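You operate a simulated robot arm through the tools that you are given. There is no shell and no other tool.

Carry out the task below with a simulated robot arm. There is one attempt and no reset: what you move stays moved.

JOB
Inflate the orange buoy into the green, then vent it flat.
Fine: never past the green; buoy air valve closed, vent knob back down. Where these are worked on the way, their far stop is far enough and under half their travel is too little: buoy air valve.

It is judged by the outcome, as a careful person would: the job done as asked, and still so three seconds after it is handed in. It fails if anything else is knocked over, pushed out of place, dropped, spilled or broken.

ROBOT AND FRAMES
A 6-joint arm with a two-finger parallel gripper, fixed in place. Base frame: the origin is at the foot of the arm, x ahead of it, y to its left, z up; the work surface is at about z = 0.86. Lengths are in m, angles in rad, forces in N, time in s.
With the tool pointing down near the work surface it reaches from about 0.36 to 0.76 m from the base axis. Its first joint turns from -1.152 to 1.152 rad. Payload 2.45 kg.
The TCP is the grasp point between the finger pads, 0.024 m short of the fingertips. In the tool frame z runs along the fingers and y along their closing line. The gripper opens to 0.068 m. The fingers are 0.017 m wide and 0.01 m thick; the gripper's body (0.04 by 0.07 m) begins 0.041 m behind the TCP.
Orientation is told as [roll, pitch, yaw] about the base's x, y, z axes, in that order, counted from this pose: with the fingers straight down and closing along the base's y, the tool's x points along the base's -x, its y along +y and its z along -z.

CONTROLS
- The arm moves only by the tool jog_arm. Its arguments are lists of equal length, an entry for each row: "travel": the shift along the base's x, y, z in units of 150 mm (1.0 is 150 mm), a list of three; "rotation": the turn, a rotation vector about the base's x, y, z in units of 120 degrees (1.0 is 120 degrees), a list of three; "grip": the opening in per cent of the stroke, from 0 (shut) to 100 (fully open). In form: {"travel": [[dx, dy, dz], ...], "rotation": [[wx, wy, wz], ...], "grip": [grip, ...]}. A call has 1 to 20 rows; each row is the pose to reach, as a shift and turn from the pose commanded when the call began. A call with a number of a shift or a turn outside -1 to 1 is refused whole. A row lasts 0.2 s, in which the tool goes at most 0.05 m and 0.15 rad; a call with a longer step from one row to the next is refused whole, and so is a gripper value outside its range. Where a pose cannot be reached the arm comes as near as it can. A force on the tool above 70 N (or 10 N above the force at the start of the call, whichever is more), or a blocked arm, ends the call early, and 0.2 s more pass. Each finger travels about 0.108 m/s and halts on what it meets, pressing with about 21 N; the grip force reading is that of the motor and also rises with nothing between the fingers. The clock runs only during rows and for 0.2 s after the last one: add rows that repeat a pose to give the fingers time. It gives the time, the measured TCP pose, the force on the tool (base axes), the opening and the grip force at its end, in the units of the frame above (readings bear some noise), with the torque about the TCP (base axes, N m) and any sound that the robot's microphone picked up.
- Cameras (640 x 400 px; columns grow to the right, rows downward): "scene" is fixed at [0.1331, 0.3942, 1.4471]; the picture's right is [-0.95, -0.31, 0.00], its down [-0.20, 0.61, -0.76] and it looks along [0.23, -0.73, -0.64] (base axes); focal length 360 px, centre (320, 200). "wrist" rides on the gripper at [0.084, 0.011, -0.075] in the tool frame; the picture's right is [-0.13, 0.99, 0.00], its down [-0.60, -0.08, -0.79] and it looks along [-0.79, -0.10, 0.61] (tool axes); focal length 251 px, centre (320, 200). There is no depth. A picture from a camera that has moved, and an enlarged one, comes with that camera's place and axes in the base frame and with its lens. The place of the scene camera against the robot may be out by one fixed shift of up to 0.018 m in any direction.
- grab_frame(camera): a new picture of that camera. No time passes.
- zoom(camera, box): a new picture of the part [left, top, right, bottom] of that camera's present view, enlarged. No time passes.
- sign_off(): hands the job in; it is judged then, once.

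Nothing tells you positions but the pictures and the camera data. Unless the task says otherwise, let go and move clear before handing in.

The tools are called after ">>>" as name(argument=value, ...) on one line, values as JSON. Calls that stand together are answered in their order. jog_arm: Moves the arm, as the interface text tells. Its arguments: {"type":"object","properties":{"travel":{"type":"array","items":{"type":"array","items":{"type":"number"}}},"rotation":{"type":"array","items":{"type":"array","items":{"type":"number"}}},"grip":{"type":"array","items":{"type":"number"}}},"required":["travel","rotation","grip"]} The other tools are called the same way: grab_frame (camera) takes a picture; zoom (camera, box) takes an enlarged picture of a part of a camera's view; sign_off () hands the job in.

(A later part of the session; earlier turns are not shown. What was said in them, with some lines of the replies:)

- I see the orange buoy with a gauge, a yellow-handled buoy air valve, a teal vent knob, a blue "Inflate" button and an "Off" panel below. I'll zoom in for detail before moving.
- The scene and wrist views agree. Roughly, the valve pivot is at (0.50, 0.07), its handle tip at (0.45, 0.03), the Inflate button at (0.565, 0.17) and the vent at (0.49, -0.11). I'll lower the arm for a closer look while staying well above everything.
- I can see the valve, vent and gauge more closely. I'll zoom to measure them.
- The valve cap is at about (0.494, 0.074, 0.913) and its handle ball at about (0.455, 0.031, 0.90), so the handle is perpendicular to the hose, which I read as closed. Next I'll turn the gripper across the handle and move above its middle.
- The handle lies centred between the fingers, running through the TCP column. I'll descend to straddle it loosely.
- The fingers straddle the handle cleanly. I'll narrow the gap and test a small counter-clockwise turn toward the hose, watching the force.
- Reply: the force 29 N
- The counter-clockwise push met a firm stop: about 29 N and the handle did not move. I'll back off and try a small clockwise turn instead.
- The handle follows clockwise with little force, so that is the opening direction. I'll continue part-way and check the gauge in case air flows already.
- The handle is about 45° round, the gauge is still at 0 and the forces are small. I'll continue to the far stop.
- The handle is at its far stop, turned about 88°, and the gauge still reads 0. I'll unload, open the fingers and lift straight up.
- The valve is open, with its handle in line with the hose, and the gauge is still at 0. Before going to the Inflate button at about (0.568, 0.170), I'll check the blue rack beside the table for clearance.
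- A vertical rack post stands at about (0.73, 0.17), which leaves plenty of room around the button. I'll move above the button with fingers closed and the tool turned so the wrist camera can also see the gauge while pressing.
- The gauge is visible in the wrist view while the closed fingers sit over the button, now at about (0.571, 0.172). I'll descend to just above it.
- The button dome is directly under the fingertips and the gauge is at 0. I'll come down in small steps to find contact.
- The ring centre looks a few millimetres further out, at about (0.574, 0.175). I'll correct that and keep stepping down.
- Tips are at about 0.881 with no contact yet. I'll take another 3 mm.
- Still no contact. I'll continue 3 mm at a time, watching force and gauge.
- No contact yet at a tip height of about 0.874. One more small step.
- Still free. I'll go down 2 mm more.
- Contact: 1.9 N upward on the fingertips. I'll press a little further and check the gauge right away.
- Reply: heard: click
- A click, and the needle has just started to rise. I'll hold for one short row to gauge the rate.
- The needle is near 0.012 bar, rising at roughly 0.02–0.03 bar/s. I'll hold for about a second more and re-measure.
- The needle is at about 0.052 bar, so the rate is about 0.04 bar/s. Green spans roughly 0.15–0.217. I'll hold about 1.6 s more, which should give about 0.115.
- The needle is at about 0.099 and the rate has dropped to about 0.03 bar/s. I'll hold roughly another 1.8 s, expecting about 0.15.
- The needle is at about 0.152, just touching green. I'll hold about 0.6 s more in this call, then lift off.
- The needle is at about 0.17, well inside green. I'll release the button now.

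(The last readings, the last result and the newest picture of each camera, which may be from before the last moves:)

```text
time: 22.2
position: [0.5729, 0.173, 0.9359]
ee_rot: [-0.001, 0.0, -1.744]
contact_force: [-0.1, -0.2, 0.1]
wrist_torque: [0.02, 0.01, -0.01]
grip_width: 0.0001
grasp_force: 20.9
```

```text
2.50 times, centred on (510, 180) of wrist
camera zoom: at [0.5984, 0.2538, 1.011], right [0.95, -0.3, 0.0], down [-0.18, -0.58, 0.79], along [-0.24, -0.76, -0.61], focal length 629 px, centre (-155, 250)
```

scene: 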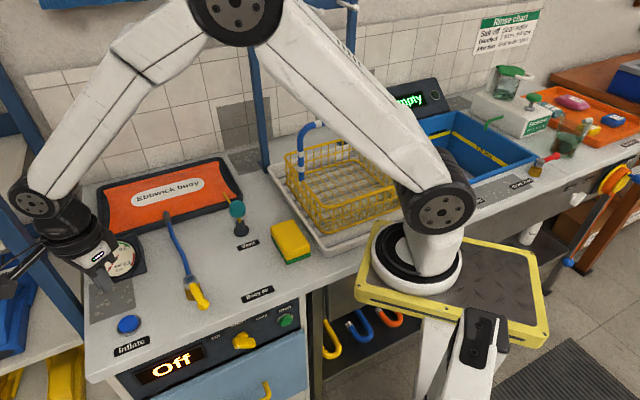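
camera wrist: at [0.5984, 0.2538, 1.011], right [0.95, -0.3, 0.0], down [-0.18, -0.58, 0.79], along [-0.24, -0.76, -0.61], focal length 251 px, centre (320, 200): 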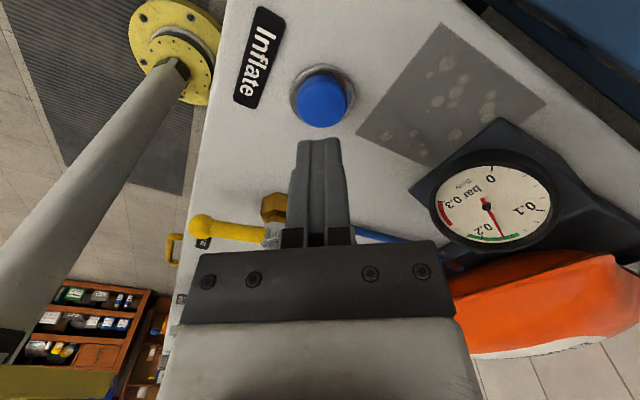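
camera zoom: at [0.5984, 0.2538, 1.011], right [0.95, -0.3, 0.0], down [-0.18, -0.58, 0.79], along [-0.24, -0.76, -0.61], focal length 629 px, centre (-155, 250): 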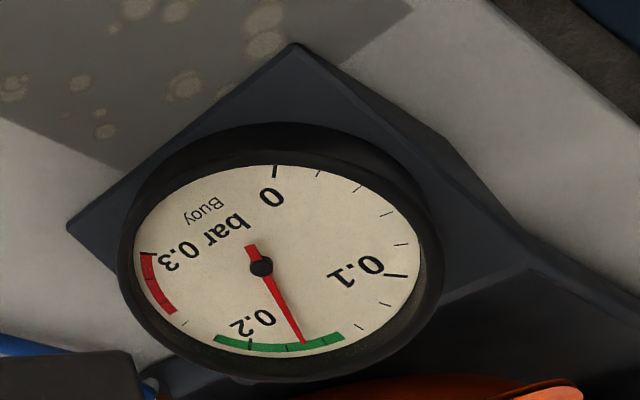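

The button has popped up and the needle holds at about 0.17 in green. Next I'll lift, turn and return above the valve handle to close it.

>>> jog_arm(travel=[[0, 0, 0.267], [-0.1, -0.0775, 0.533], [-0.2, -0.155, 0.533], [-0.3, -0.2325, 0.533], [-0.4, -0.31, 0.533], [-0.5, -0.3875, 0.533], [-0.6, -0.465, 0.533], [-0.702, -0.5427, 0.533], [-0.702, -0.5427, 0.533]], rotation=[[0, 0, 0], [0, 0, 0.0709], [0, 0, 0.1417], [0, 0, 0.2126], [0, 0, 0.2834], [0, 0, 0.3543], [0, 0, 0.4251], [0, 0, 0.496], [0, 0, 0.496]], grip=[0, 0, 20, 40, 60, 60, 60, 60, 60])

>>> grab_frame(camera="wrist")

>>> zoom(camera="scene", box=[70, 140, 310, 340])

```text
time: 24.2
position: [0.4672, 0.0917, 1.0173]
ee_rot: [0.0, 0.001, -0.705]
contact_force: [0.7, -0.3, -1.1]
wrist_torque: [-0.01, -0.01, 0.0]
grip_width: 0.0408
grasp_force: 0.0
```

```text
taken
camera wrist: at [0.4121, 0.1548, 1.0917], right [0.74, 0.67, 0.0], down [0.41, -0.45, 0.79], along [0.53, -0.59, -0.61], focal length 251 px, centre (320, 200)
```

wrist: 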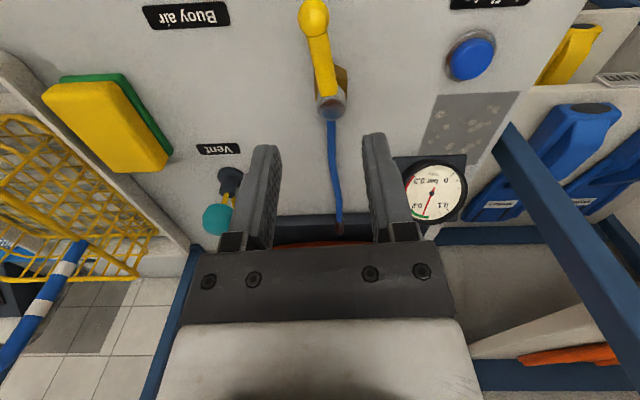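

```text
2.00 times, centred on (190, 240) of scene
camera zoom: at [0.1331, 0.3942, 1.4471], right [-0.95, -0.31, 0.0], down [-0.2, 0.61, -0.76], along [0.23, -0.73, -0.64], focal length 720 px, centre (580, 120)
```

zoom: 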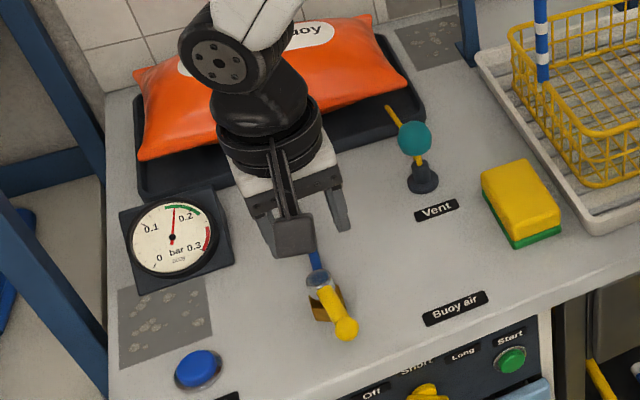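

The buoy is visibly inflated and the gauge still reads about 0.17. The handle is centred between the fingers, so I'll descend to straddle it again.

>>> jog_arm(travel=[[0, 0, -0.25], [0, 0, -0.5], [0, 0, -0.76], [0, 0, -0.76]], rotation=[[0, 0, 0], [0, 0, 0], [0, 0, 0], [0, 0, 0]], grip=[60, 60, 60, 60])

>>> grab_frame(camera="wrist")

>>> zoom(camera="scene", box=[70, 180, 310, 340])

```text
time: 25.2
position: [0.4677, 0.093, 0.9034]
ee_rot: [0.001, -0.001, -0.706]
contact_force: [0.4, -0.6, 0.3]
wrist_torque: [0.0, -0.01, -0.02]
grip_width: 0.0408
grasp_force: 0.0
```

```text
taken
camera wrist: at [0.4107, 0.1557, 0.9777], right [0.74, 0.67, 0.0], down [0.41, -0.45, 0.79], along [0.53, -0.59, -0.61], focal length 251 px, centre (320, 200)
```

wrist: 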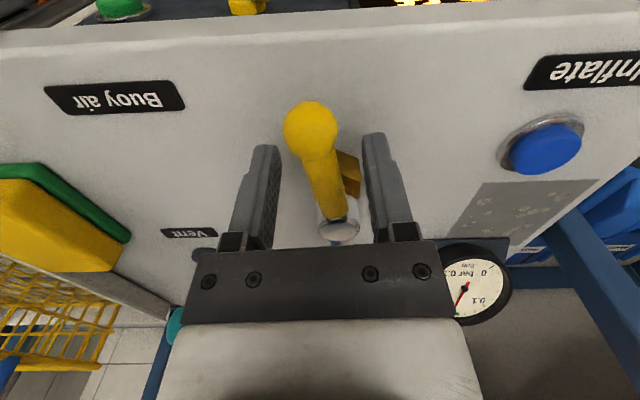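

```text
2.50 times, centred on (190, 260) of scene
camera zoom: at [0.1331, 0.3942, 1.4471], right [-0.95, -0.31, 0.0], down [-0.2, 0.61, -0.76], along [0.23, -0.73, -0.64], focal length 900 px, centre (645, 50)
```

zoom: 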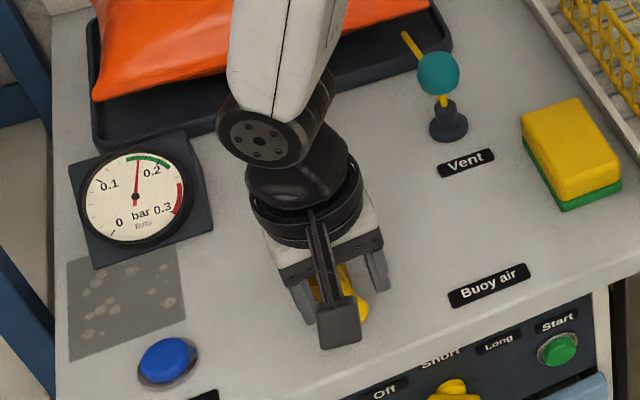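

The handle is straddled again. I'll narrow the gap and turn the handle counter-clockwise back toward closed, in two stages.

>>> jog_arm(travel=[[0, 0, 0], [0, 0, 0], [-0.0172, -0.0256, 0], [-0.0304, -0.0536, 0], [-0.0393, -0.0831, 0], [-0.0436, -0.1137, 0], [-0.0433, -0.1446, 0], [-0.0385, -0.1751, 0]], rotation=[[0, 0, 0], [0, 0, 0], [0, 0, 0.0716], [0, 0, 0.1432], [0, 0, 0.2148], [0, 0, 0.2864], [0, 0, 0.358], [0, 0, 0.4296]], grip=[40, 26, 26, 26, 26, 26, 26, 26])

>>> grab_frame(camera="wrist")

>>> zoom(camera="scene", box=[70, 180, 310, 340])

```text
time: 27.0
position: [0.4631, 0.067, 0.9032]
ee_rot: [0.0, 0.001, 0.196]
contact_force: [-0.4, 0.2, -0.2]
wrist_torque: [-0.01, 0.0, 0.01]
grip_width: 0.0186
grasp_force: 0.7
```

```text
taken
camera wrist: at [0.3778, 0.0607, 0.9785], right [-0.07, 1.0, 0.0], down [0.61, 0.04, 0.79], along [0.79, 0.05, -0.61], focal length 251 px, centre (320, 200)
```

wrist: 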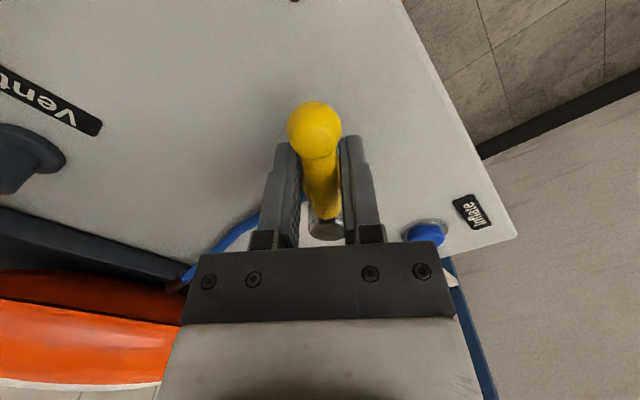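

```text
2.50 times, centred on (190, 260) of scene
camera zoom: at [0.1331, 0.3942, 1.4471], right [-0.95, -0.31, 0.0], down [-0.2, 0.61, -0.76], along [0.23, -0.73, -0.64], focal length 900 px, centre (645, 50)
```

zoom: 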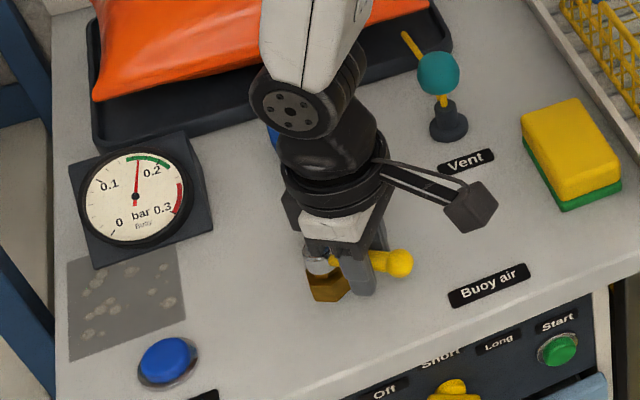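

The handle follows with almost no force. I'll continue to the closed stop.

>>> jog_arm(travel=[[0.0094, -0.0294, 0], [0.0231, -0.0571, 0], [0.0408, -0.0824, 0], [0.062, -0.1048, 0], [0.0864, -0.1238, 0], [0.0864, -0.1238, 0]], rotation=[[0, 0, 0.0716], [0, 0, 0.1432], [0, 0, 0.2148], [0, 0, 0.2864], [0, 0, 0.358], [0, 0, 0.358]], grip=[26, 26, 26, 26, 26, 26])

>>> grab_frame(camera="wrist")

>>> zoom(camera="scene", box=[70, 180, 310, 340])

```text
time: 28.4
position: [0.4743, 0.0502, 0.9035]
ee_rot: [0.0, 0.0, 0.946]
contact_force: [-2.9, 4.8, -0.4]
wrist_torque: [0.02, 0.01, -0.06]
grip_width: 0.0221
grasp_force: 2.4
```

```text
taken
camera wrist: at [0.4171, -0.0128, 0.9775], right [-0.73, 0.69, 0.0], down [0.42, 0.44, 0.79], along [0.54, 0.58, -0.61], focal length 251 px, centre (320, 200)
```

wrist: 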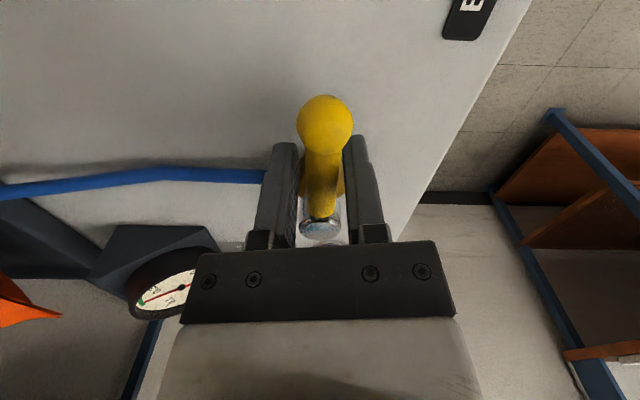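

```text
2.50 times, centred on (190, 260) of scene
camera zoom: at [0.133, 0.3943, 1.4471], right [-0.95, -0.31, 0.0], down [-0.2, 0.61, -0.76], along [0.23, -0.73, -0.64], focal length 900 px, centre (645, 50)
```

zoom: 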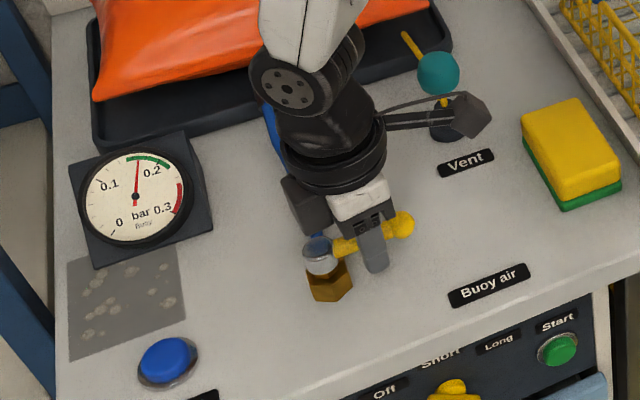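

The handle is back at its original closed position, with 5 N showing at the stop. I'll nudge slightly further to be sure it seats, then open the fingers and lift.

>>> jog_arm(travel=[[0.0269, -0.0151, 0], [0.0269, -0.0151, 0], [0, 0, 0], [0, 0, 0], [0, 0, 0.25], [0, 0, 0.5], [0, 0, 0.75], [0, 0, 0.75]], rotation=[[0, 0, 0.0716], [0, 0, 0.0716], [0, 0, 0], [0, 0, 0], [0, 0, 0], [0, 0, 0], [0, 0, 0], [0, 0, 0]], grip=[26, 26, 60, 60, 60, 60, 60, 60])

>>> grab_frame(camera="wrist")

>>> zoom(camera="scene", box=[70, 140, 310, 340])

```text
time: 30.2
position: [0.4772, 0.0472, 1.0175]
ee_rot: [-0.001, 0.0, 0.943]
contact_force: [0.9, 0.2, 0.6]
wrist_torque: [0.02, 0.02, 0.0]
grip_width: 0.0409
grasp_force: 0.0
```

```text
taken
camera wrist: at [0.418, -0.0144, 1.092], right [-0.73, 0.69, 0.0], down [0.42, 0.44, 0.79], along [0.54, 0.58, -0.61], focal length 251 px, centre (320, 200)
```

wrist: 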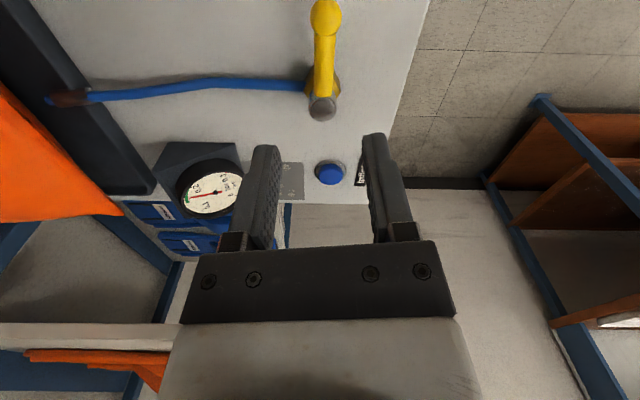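

```text
2.00 times, centred on (190, 240) of scene
camera zoom: at [0.1331, 0.3942, 1.4471], right [-0.95, -0.31, 0.0], down [-0.2, 0.61, -0.76], along [0.23, -0.73, -0.64], focal length 720 px, centre (580, 120)
```

zoom: 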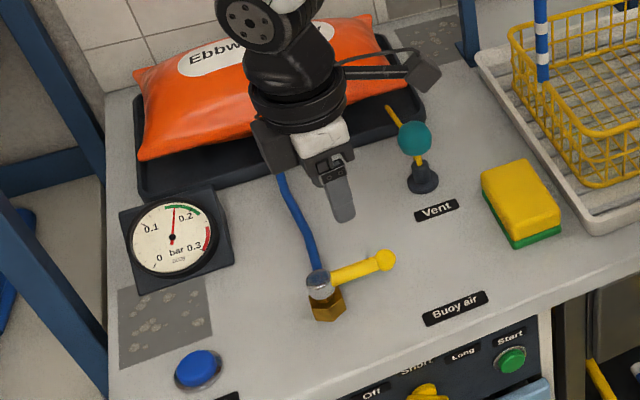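

The valve is closed and the gauge is still in green at about 0.17. Now I'll move toward the vent knob, with its ball at about (0.491, -0.108, 0.931), and turn the tool to yaw 0 with the gripper open.

>>> jog_arm(travel=[[0.014, -0.13, 0.05], [0.029, -0.26, 0.1], [0.043, -0.39, 0.1], [0.058, -0.53, 0.1], [0.072, -0.66, 0.1], [0.087, -0.79, 0.1], [0.101, -0.922, 0.1], [0.101, -0.922, 0.1]], rotation=[[0, 0, -0.0643], [0, 0, -0.1286], [0, 0, -0.1929], [0, 0, -0.2571], [0, 0, -0.3214], [0, 0, -0.3857], [0, 0, -0.45], [0, 0, -0.45]], grip=[60, 80, 100, 100, 100, 100, 100, 100])

>>> grab_frame(camera="wrist")

>>> grab_frame(camera="scene")

```text
time: 32.0
position: [0.491, -0.0904, 1.0317]
ee_rot: [0.001, 0.0, 0.0]
contact_force: [0.9, -0.2, 0.1]
wrist_torque: [-0.02, 0.0, 0.0]
grip_width: 0.068
grasp_force: 0.1
```

```text
taken
camera wrist: at [0.4066, -0.0807, 1.1058], right [0.13, 0.99, 0.0], down [0.6, -0.08, 0.79], along [0.79, -0.1, -0.61], focal length 251 px, centre (320, 200)
```

wrist: 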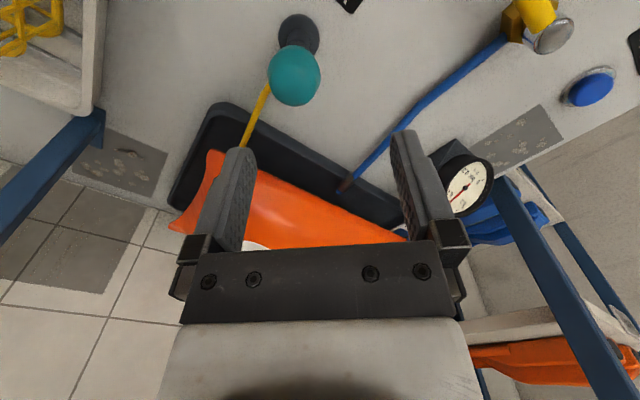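

```text
taken
```

scene: 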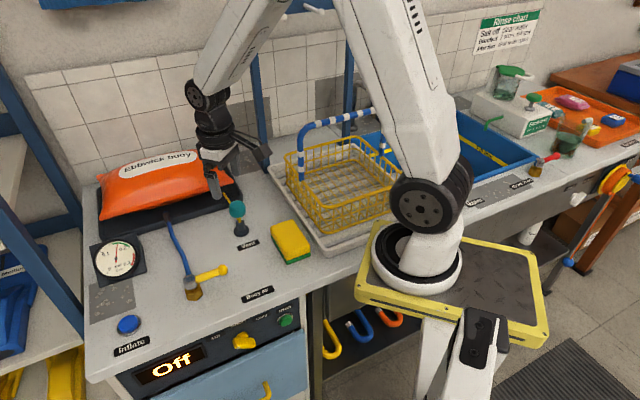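

The vent ball is at about (0.490, -0.109, 0.931), about 0.037 m wide. I'll centre over it and come down to just above, then check.

>>> jog_arm(travel=[[0, -0.123, 0], [0, -0.123, -0.15], [0, -0.123, -0.3], [0, -0.123, -0.3]], rotation=[[0, 0, 0], [0, 0, 0], [0, 0, 0], [0, 0, 0]], grip=[100, 100, 100, 100])

>>> grab_frame(camera="wrist")

>>> zoom(camera="scene", box=[140, 140, 320, 270])

```text
time: 33.0
position: [0.4902, -0.1082, 0.9868]
ee_rot: [0.0, 0.001, 0.0]
contact_force: [-0.2, -0.4, 1.1]
wrist_torque: [-0.02, -0.01, 0.0]
grip_width: 0.068
grasp_force: 0.1
```

```text
taken
camera wrist: at [0.4065, -0.0981, 1.0606], right [0.13, 0.99, 0.0], down [0.6, -0.08, 0.79], along [0.79, -0.1, -0.61], focal length 251 px, centre (320, 200)
```

wrist: 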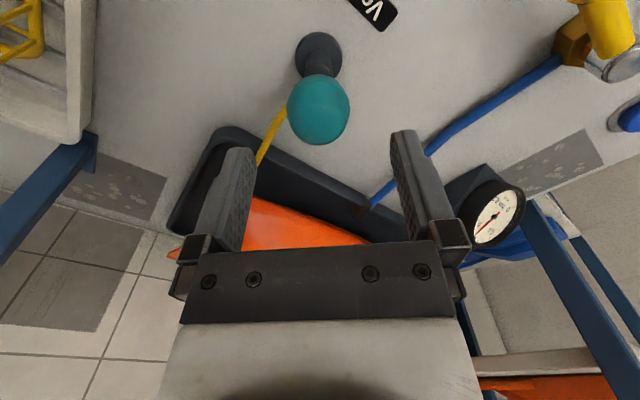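

```text
3.08 times, centred on (230, 205) of scene
camera zoom: at [0.1331, 0.3942, 1.4471], right [-0.95, -0.31, 0.0], down [-0.2, 0.61, -0.76], along [0.23, -0.73, -0.64], focal length 1108 px, centre (597, 185)
```

zoom: 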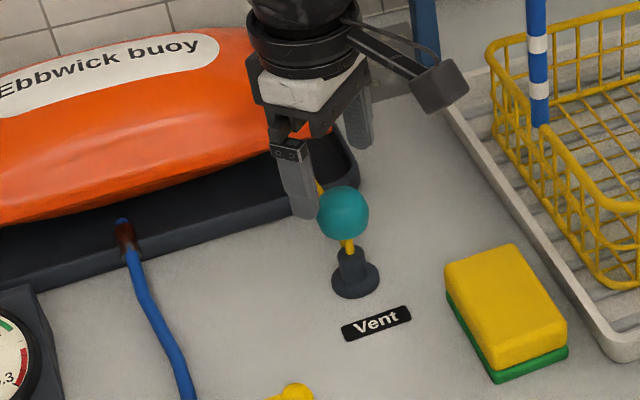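

The ball is centred between the open fingers. I'll descend around it and close on it, without lifting yet.

>>> jog_arm(travel=[[0, 0, -0.13], [0, 0, -0.26], [0, 0, -0.385], [0, 0, -0.385], [0, 0, -0.385], [0, 0, -0.385], [0, 0, -0.385]], rotation=[[0, 0, 0], [0, 0, 0], [0, 0, 0], [0, 0, 0], [0, 0, 0], [0, 0, 0], [0, 0, 0]], grip=[100, 100, 100, 100, 70, 40, 40])

>>> grab_frame(camera="wrist")

>>> zoom(camera="scene", box=[140, 140, 320, 270])

```text
time: 34.6
position: [0.4921, -0.1093, 0.9295]
ee_rot: [0.001, -0.002, -0.001]
contact_force: [-1.8, -15.3, -0.3]
wrist_torque: [0.0, 0.03, -0.05]
grip_width: 0.0357
grasp_force: 44.9
```

```text
taken
camera wrist: at [0.4066, -0.0991, 1.003], right [0.13, 0.99, 0.0], down [0.6, -0.08, 0.79], along [0.79, -0.1, -0.61], focal length 251 px, centre (320, 200)
```

wrist: 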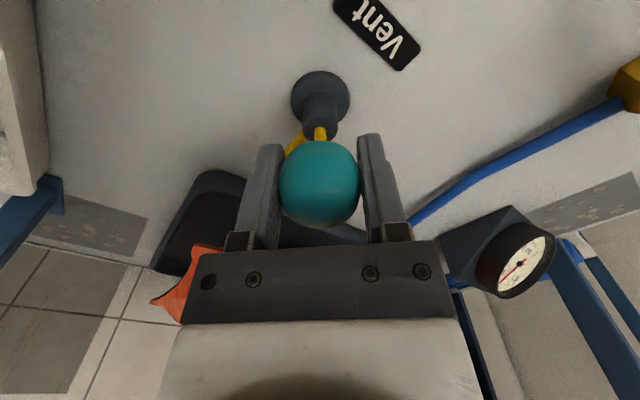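

```text
3.08 times, centred on (230, 205) of scene
camera zoom: at [0.1331, 0.3937, 1.4473], right [-0.95, -0.31, 0.0], down [-0.2, 0.61, -0.76], along [0.23, -0.73, -0.64], focal length 1108 px, centre (597, 185)
```

zoom: 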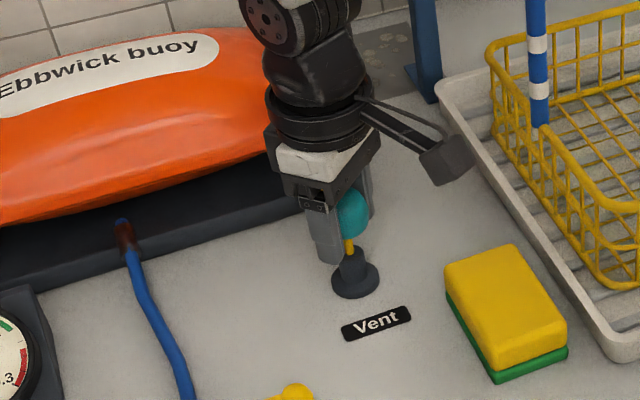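

The ball is gripped at 0.036 m wide, but there is 15 N of side force. I'll ease 1.5 mm toward -y to relieve that before lifting.

>>> jog_arm(travel=[[0, -0.01, 0], [0, -0.01, 0]], rotation=[[0, 0, 0], [0, 0, 0]], grip=[40, 40])

```text
time: 35.2
position: [0.4907, -0.1096, 0.9287]
ee_rot: [-0.001, -0.001, -0.001]
contact_force: [-4.1, -1.6, 1.6]
wrist_torque: [0.04, -0.75, -0.1]
grip_width: 0.0358
grasp_force: 45.6
```

Side force is relieved. Now I'll lift the knob gently by about 10 mm.

>>> jog_arm(travel=[[0, 0, 0.033], [0, 0, 0.067]], rotation=[[0, 0, 0], [0, 0, 0]], grip=[40, 40])

>>> grab_frame(camera="wrist")

>>> zoom(camera="scene", box=[80, 140, 320, 290])

```text
time: 35.8
position: [0.4902, -0.1094, 0.938]
ee_rot: [0.0, 0.0, 0.002]
contact_force: [3.3, 7.9, -2.1]
wrist_torque: [0.05, 0.16, 0.04]
grip_width: 0.0361
grasp_force: 44.9
```

```text
taken
camera wrist: at [0.4067, -0.0994, 1.0125], right [0.13, 0.99, 0.0], down [0.6, -0.08, 0.79], along [0.79, -0.1, -0.61], focal length 251 px, centre (320, 200)
```

wrist: 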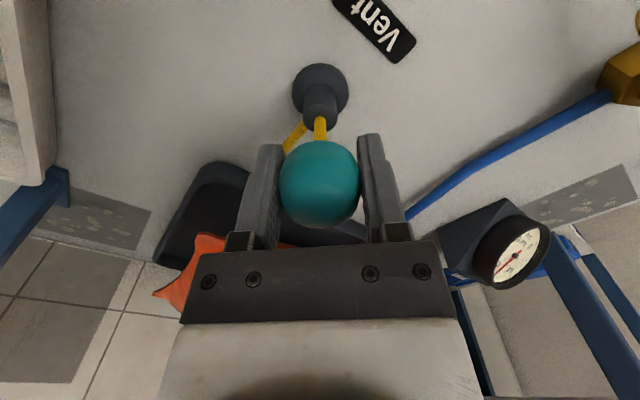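

```text
2.67 times, centred on (200, 215) of scene
camera zoom: at [0.1332, 0.3944, 1.4471], right [-0.95, -0.31, 0.0], down [-0.2, 0.61, -0.76], along [0.23, -0.73, -0.64], focal length 960 px, centre (640, 160)
```

zoom: 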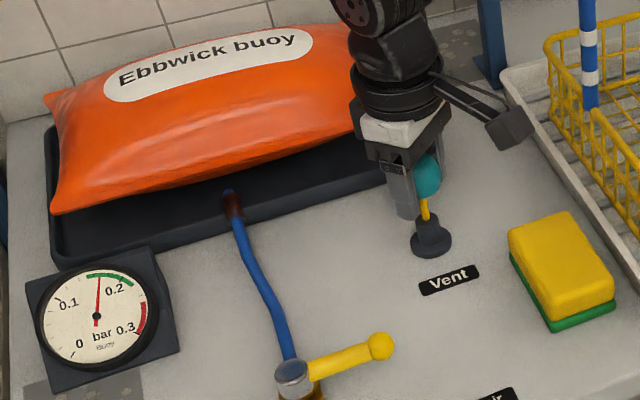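

The knob rises with the gripper at only 2 N. The gauge is barely changed, so I'll lift further toward its upper stop.

>>> jog_arm(travel=[[0, 0, 0.033], [0, 0, 0.067]], rotation=[[0, 0, 0], [0, 0, 0]], grip=[40, 40])

>>> grab_frame(camera="wrist")

>>> zoom(camera="scene", box=[80, 140, 320, 290])

```text
time: 36.4
position: [0.4911, -0.1097, 0.9492]
ee_rot: [-0.001, 0.001, 0.0]
contact_force: [5.9, 14.0, 0.9]
wrist_torque: [-0.02, 0.49, 0.07]
grip_width: 0.0359
grasp_force: 44.8
```

```text
taken
camera wrist: at [0.4067, -0.0994, 1.0235], right [0.13, 0.99, 0.0], down [0.6, -0.08, 0.79], along [0.79, -0.1, -0.61], focal length 251 px, centre (320, 200)
```

wrist: 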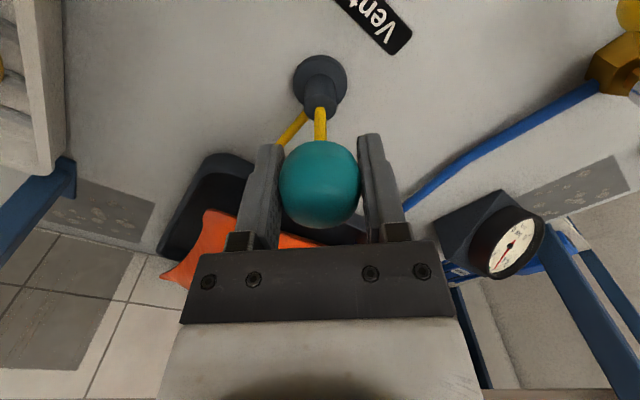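

```text
2.67 times, centred on (200, 215) of scene
camera zoom: at [0.1332, 0.3946, 1.447], right [-0.95, -0.31, 0.0], down [-0.2, 0.61, -0.77], along [0.23, -0.73, -0.64], focal length 960 px, centre (640, 160)
```

zoom: 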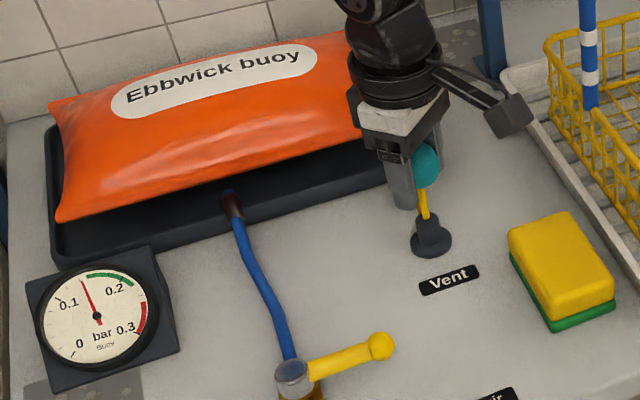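

It is venting, with the gauge down to about 0.14 and the buoy softening. I'll ease the small side load and hold the knob up here.

>>> jog_arm(travel=[[0.003, 0.006, 0], [0.003, 0.006, 0], [0.003, 0.006, 0], [0.003, 0.006, 0], [0.003, 0.006, 0], [0.003, 0.006, 0], [0.003, 0.006, 0], [0.003, 0.006, 0], [0.003, 0.006, 0], [0.003, 0.006, 0]], rotation=[[0, 0, 0], [0, 0, 0], [0, 0, 0], [0, 0, 0], [0, 0, 0], [0, 0, 0], [0, 0, 0], [0, 0, 0], [0, 0, 0], [0, 0, 0]], grip=[40, 40, 40, 40, 40, 40, 40, 40, 40, 40])

>>> zoom(camera="scene", box=[80, 140, 320, 290])

```text
time: 38.6
position: [0.4902, -0.1105, 0.9487]
ee_rot: [0.0, 0.002, 0.0]
contact_force: [-6.0, 7.9, 1.1]
wrist_torque: [0.01, 0.13, 0.03]
grip_width: 0.0359
grasp_force: 45.8
```

```text
2.67 times, centred on (200, 215) of scene
camera zoom: at [0.1329, 0.3944, 1.4471], right [-0.95, -0.31, 0.0], down [-0.2, 0.61, -0.77], along [0.23, -0.73, -0.64], focal length 960 px, centre (640, 160)
```

zoom: 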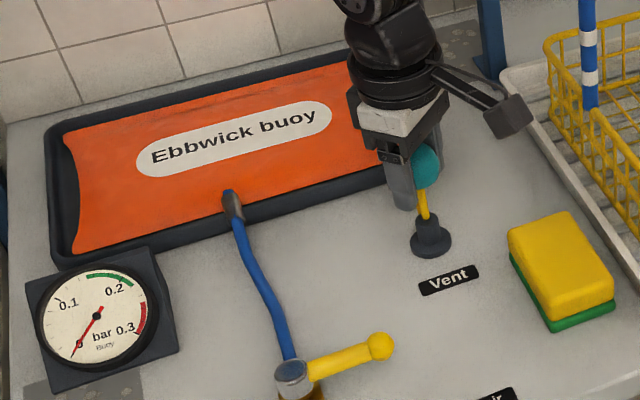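

The buoy is flat and the gauge looks to be at 0. I'll zoom to confirm before pushing the knob back down.

>>> zoom(camera="scene", box=[85, 225, 155, 285])

>>> jog_arm(travel=[[0, 0, 0], [0, 0, 0], [0, 0, 0], [0, 0, 0]], rotation=[[0, 0, 0], [0, 0, 0], [0, 0, 0], [0, 0, 0]], grip=[40, 40, 40, 40])

>>> zoom(camera="scene", box=[85, 225, 155, 285])

```text
6.67 times, centred on (120, 255) of scene
camera zoom: at [0.1329, 0.3944, 1.4471], right [-0.95, -0.31, 0.0], down [-0.2, 0.61, -0.77], along [0.23, -0.73, -0.64], focal length 2401 px, centre (1653, -167)
```

zoom: 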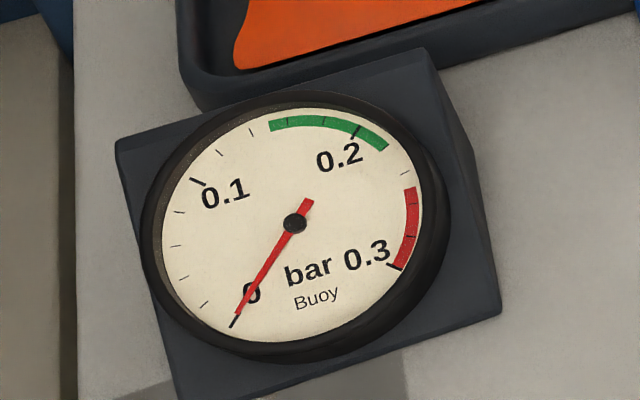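

```text
time: 39.6
position: [0.4913, -0.1096, 0.9488]
ee_rot: [-0.001, 0.002, -0.001]
contact_force: [-8.5, 7.9, -0.2]
wrist_torque: [-0.01, 0.04, -0.03]
grip_width: 0.0358
grasp_force: 44.8
```

```text
6.67 times, centred on (120, 255) of scene
camera zoom: at [0.1329, 0.3944, 1.4471], right [-0.95, -0.31, 0.0], down [-0.2, 0.61, -0.77], along [0.23, -0.73, -0.64], focal length 2401 px, centre (1653, -167)
```

zoom: 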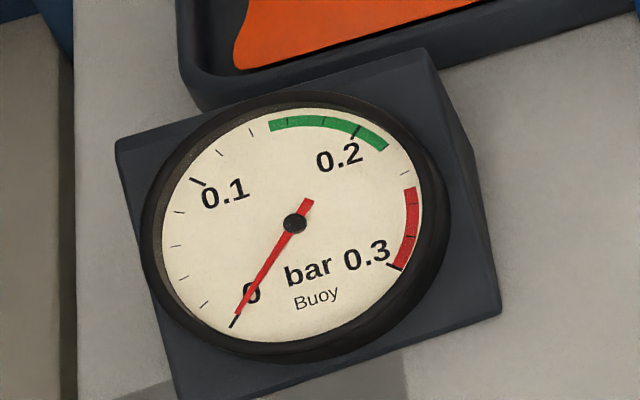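

The gauge is at 0 and stays there, and the buoy is flat. Now I'll push the knob back down.

>>> jog_arm(travel=[[-0.005, 0.003, -0.045], [-0.005, 0.003, -0.09], [-0.005, 0.003, -0.134], [-0.005, 0.003, -0.134]], rotation=[[0, 0, 0], [0, 0, 0], [0, 0, 0], [0, 0, 0]], grip=[40, 40, 40, 40])

>>> grab_frame(camera="wrist")

>>> zoom(camera="scene", box=[140, 140, 320, 270])

```text
time: 40.6
position: [0.4909, -0.1096, 0.9287]
ee_rot: [0.001, -0.002, 0.001]
contact_force: [-4.6, -4.1, -0.5]
wrist_torque: [-0.03, -0.48, 0.04]
grip_width: 0.0362
grasp_force: 44.7
```

```text
taken
camera wrist: at [0.4067, -0.0992, 1.003], right [0.13, 0.99, 0.0], down [0.6, -0.08, 0.79], along [0.79, -0.1, -0.61], focal length 251 px, centre (320, 200)
```

wrist: 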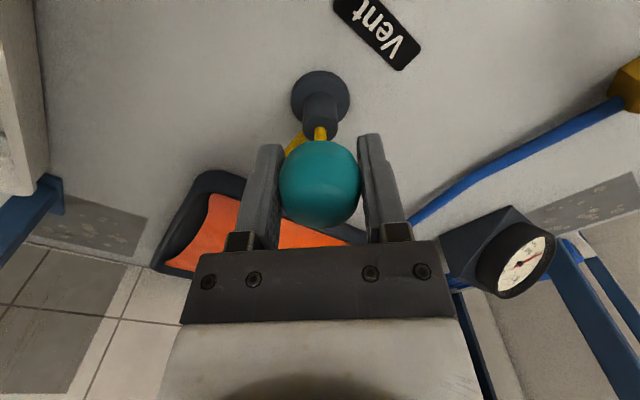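

```text
3.08 times, centred on (230, 205) of scene
camera zoom: at [0.1329, 0.394, 1.4472], right [-0.95, -0.31, 0.0], down [-0.2, 0.61, -0.76], along [0.23, -0.73, -0.64], focal length 1108 px, centre (597, 185)
```

zoom: 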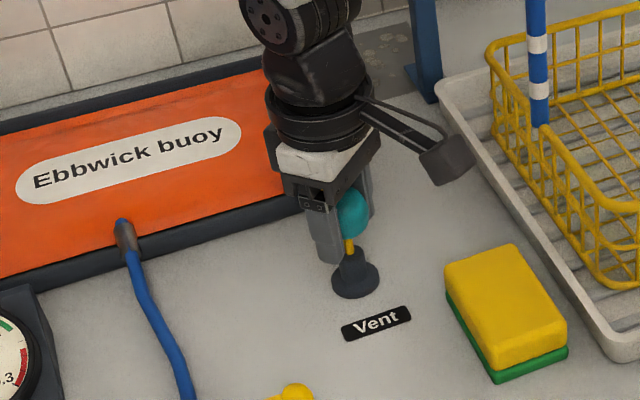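

The knob is back at its original height. I'll push a millimetre or two further to make sure it is against its lower stop.

>>> jog_arm(travel=[[0, 0, -0.01], [0, 0, -0.01]], rotation=[[0, 0, 0], [0, 0, 0]], grip=[40, 40])

```text
time: 41.2
position: [0.4908, -0.1101, 0.9274]
ee_rot: [-0.001, 0.002, 0.0]
contact_force: [-9.1, -9.2, 11.5]
wrist_torque: [0.02, -0.05, -0.01]
grip_width: 0.036
grasp_force: 44.5
```

An 11.5 N reaction confirms the knob is seated at its lower stop. I'll open the fingers fully, wait, then lift straight up.

>>> jog_arm(travel=[[0, 0, 0], [0, 0, 0], [0, 0, 0], [0, 0, 0.13], [0, 0, 0.33], [0, 0, 0.6], [0, 0, 0.6]], rotation=[[0, 0, 0], [0, 0, 0], [0, 0, 0], [0, 0, 0], [0, 0, 0], [0, 0, 0], [0, 0, 0]], grip=[70, 100, 100, 100, 100, 100, 100])

>>> grab_frame(camera="wrist")

>>> zoom(camera="scene", box=[80, 140, 320, 290])

```text
time: 42.8
position: [0.4901, -0.1087, 1.014]
ee_rot: [0.001, 0.0, -0.001]
contact_force: [-0.9, -0.3, 0.2]
wrist_torque: [0.02, 0.02, -0.01]
grip_width: 0.0682
grasp_force: 0.1
```

```text
taken
camera wrist: at [0.4061, -0.0974, 1.0893], right [0.13, 0.99, 0.0], down [0.6, -0.08, 0.79], along [0.79, -0.1, -0.61], focal length 251 px, centre (320, 200)
```

wrist: 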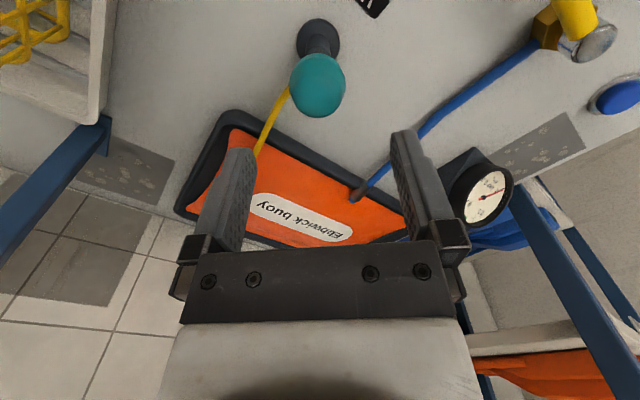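

```text
2.67 times, centred on (200, 215) of scene
camera zoom: at [0.1331, 0.3942, 1.4471], right [-0.95, -0.31, 0.0], down [-0.2, 0.61, -0.76], along [0.23, -0.73, -0.64], focal length 960 px, centre (640, 160)
```

zoom: 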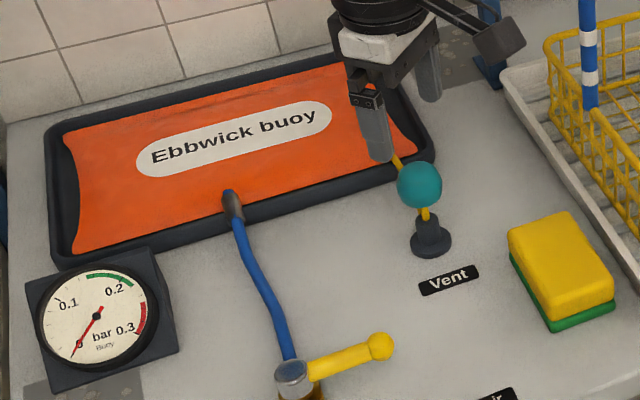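

The knob is down at its original place, the valve handle matches its original closed position, the buoy is flat and the gauge reads 0. I'll raise the arm clear and take a final look.

>>> jog_arm(travel=[[0, 0.1, 0.3], [0, 0.2, 0.6], [0, 0.4, 0.8], [0, 0.6, 0.9], [0, 0.6, 0.9], [0, 0.6, 0.9], [0, 0.6, 0.9], [0, 0.6, 0.9], [0, 0.6, 0.9]], rotation=[[0, 0, 0], [0, 0, 0], [0, 0, 0], [0, 0, 0], [0, 0, 0], [0, 0, 0], [0, 0, 0], [0, 0, 0], [0, 0, 0]], grip=[100, 100, 100, 100, 100, 100, 100, 100, 100])

>>> grab_frame(camera="scene")

>>> zoom(camera="scene", box=[80, 150, 320, 300])

>>> grab_frame(camera="wrist")

```text
time: 44.8
position: [0.4902, -0.0207, 1.1505]
ee_rot: [0.001, 0.0, -0.001]
contact_force: [0.4, 0.0, -0.7]
wrist_torque: [-0.01, 0.05, 0.03]
grip_width: 0.068
grasp_force: 0.1
```

```text
taken
```

scene: 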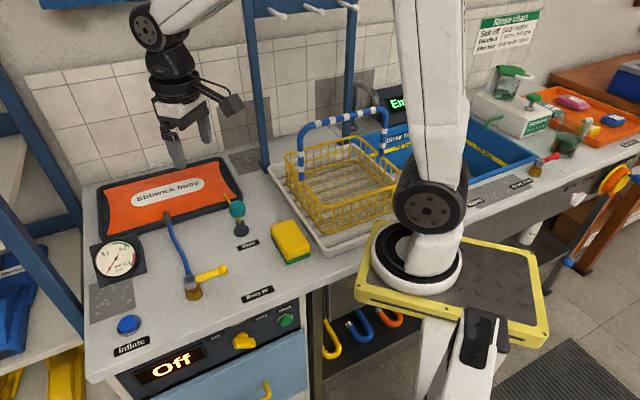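

```text
2.67 times, centred on (200, 225) of scene
camera zoom: at [0.1331, 0.3942, 1.4471], right [-0.95, -0.31, 0.0], down [-0.2, 0.61, -0.76], along [0.23, -0.73, -0.64], focal length 960 px, centre (640, 133)
```

zoom: 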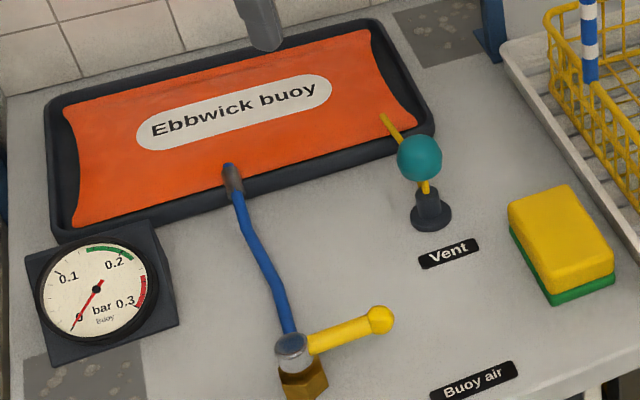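

```text
taken
camera wrist: at [0.4064, -0.0098, 1.2251], right [0.13, 0.99, 0.0], down [0.6, -0.08, 0.79], along [0.79, -0.1, -0.61], focal length 251 px, centre (320, 200)
```

wrist: 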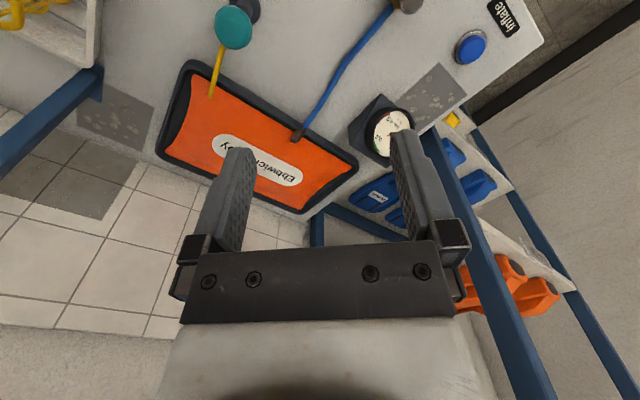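

The buoy is flat with the gauge at 0. The valve handle is at its closed stop, the vent knob is down, the Inflate button is released and nothing else has moved. The arm is clear, so I'm handing the job in.

>>> sign_off()

```text
The job is handed in.
```

I inflated the orange buoy into the green, then vented it flat and handed the job in; the outcome of the judging hasn't come back.

- **Inflation:** the buoy air valve was turned about 88° to its far stop. I held the Inflate button until the gauge read about 0.17 bar. The green runs from roughly 0.15 to 0.217, and the needle never went past it.
- **Valve:** it is back at its closed stop, and the handle lines up with where it was in the first picture.
- **Venting:** lifting the vent knob about 20 mm brought the gauge to 0 and left the buoy flat in its tray.
- **Vent knob:** it is pushed back down against its lower stop, which I confirmed by an 11.5 N reaction when pressing.

The arm is raised clear with the gripper open and empty. In the last pictures everything else is where it started.
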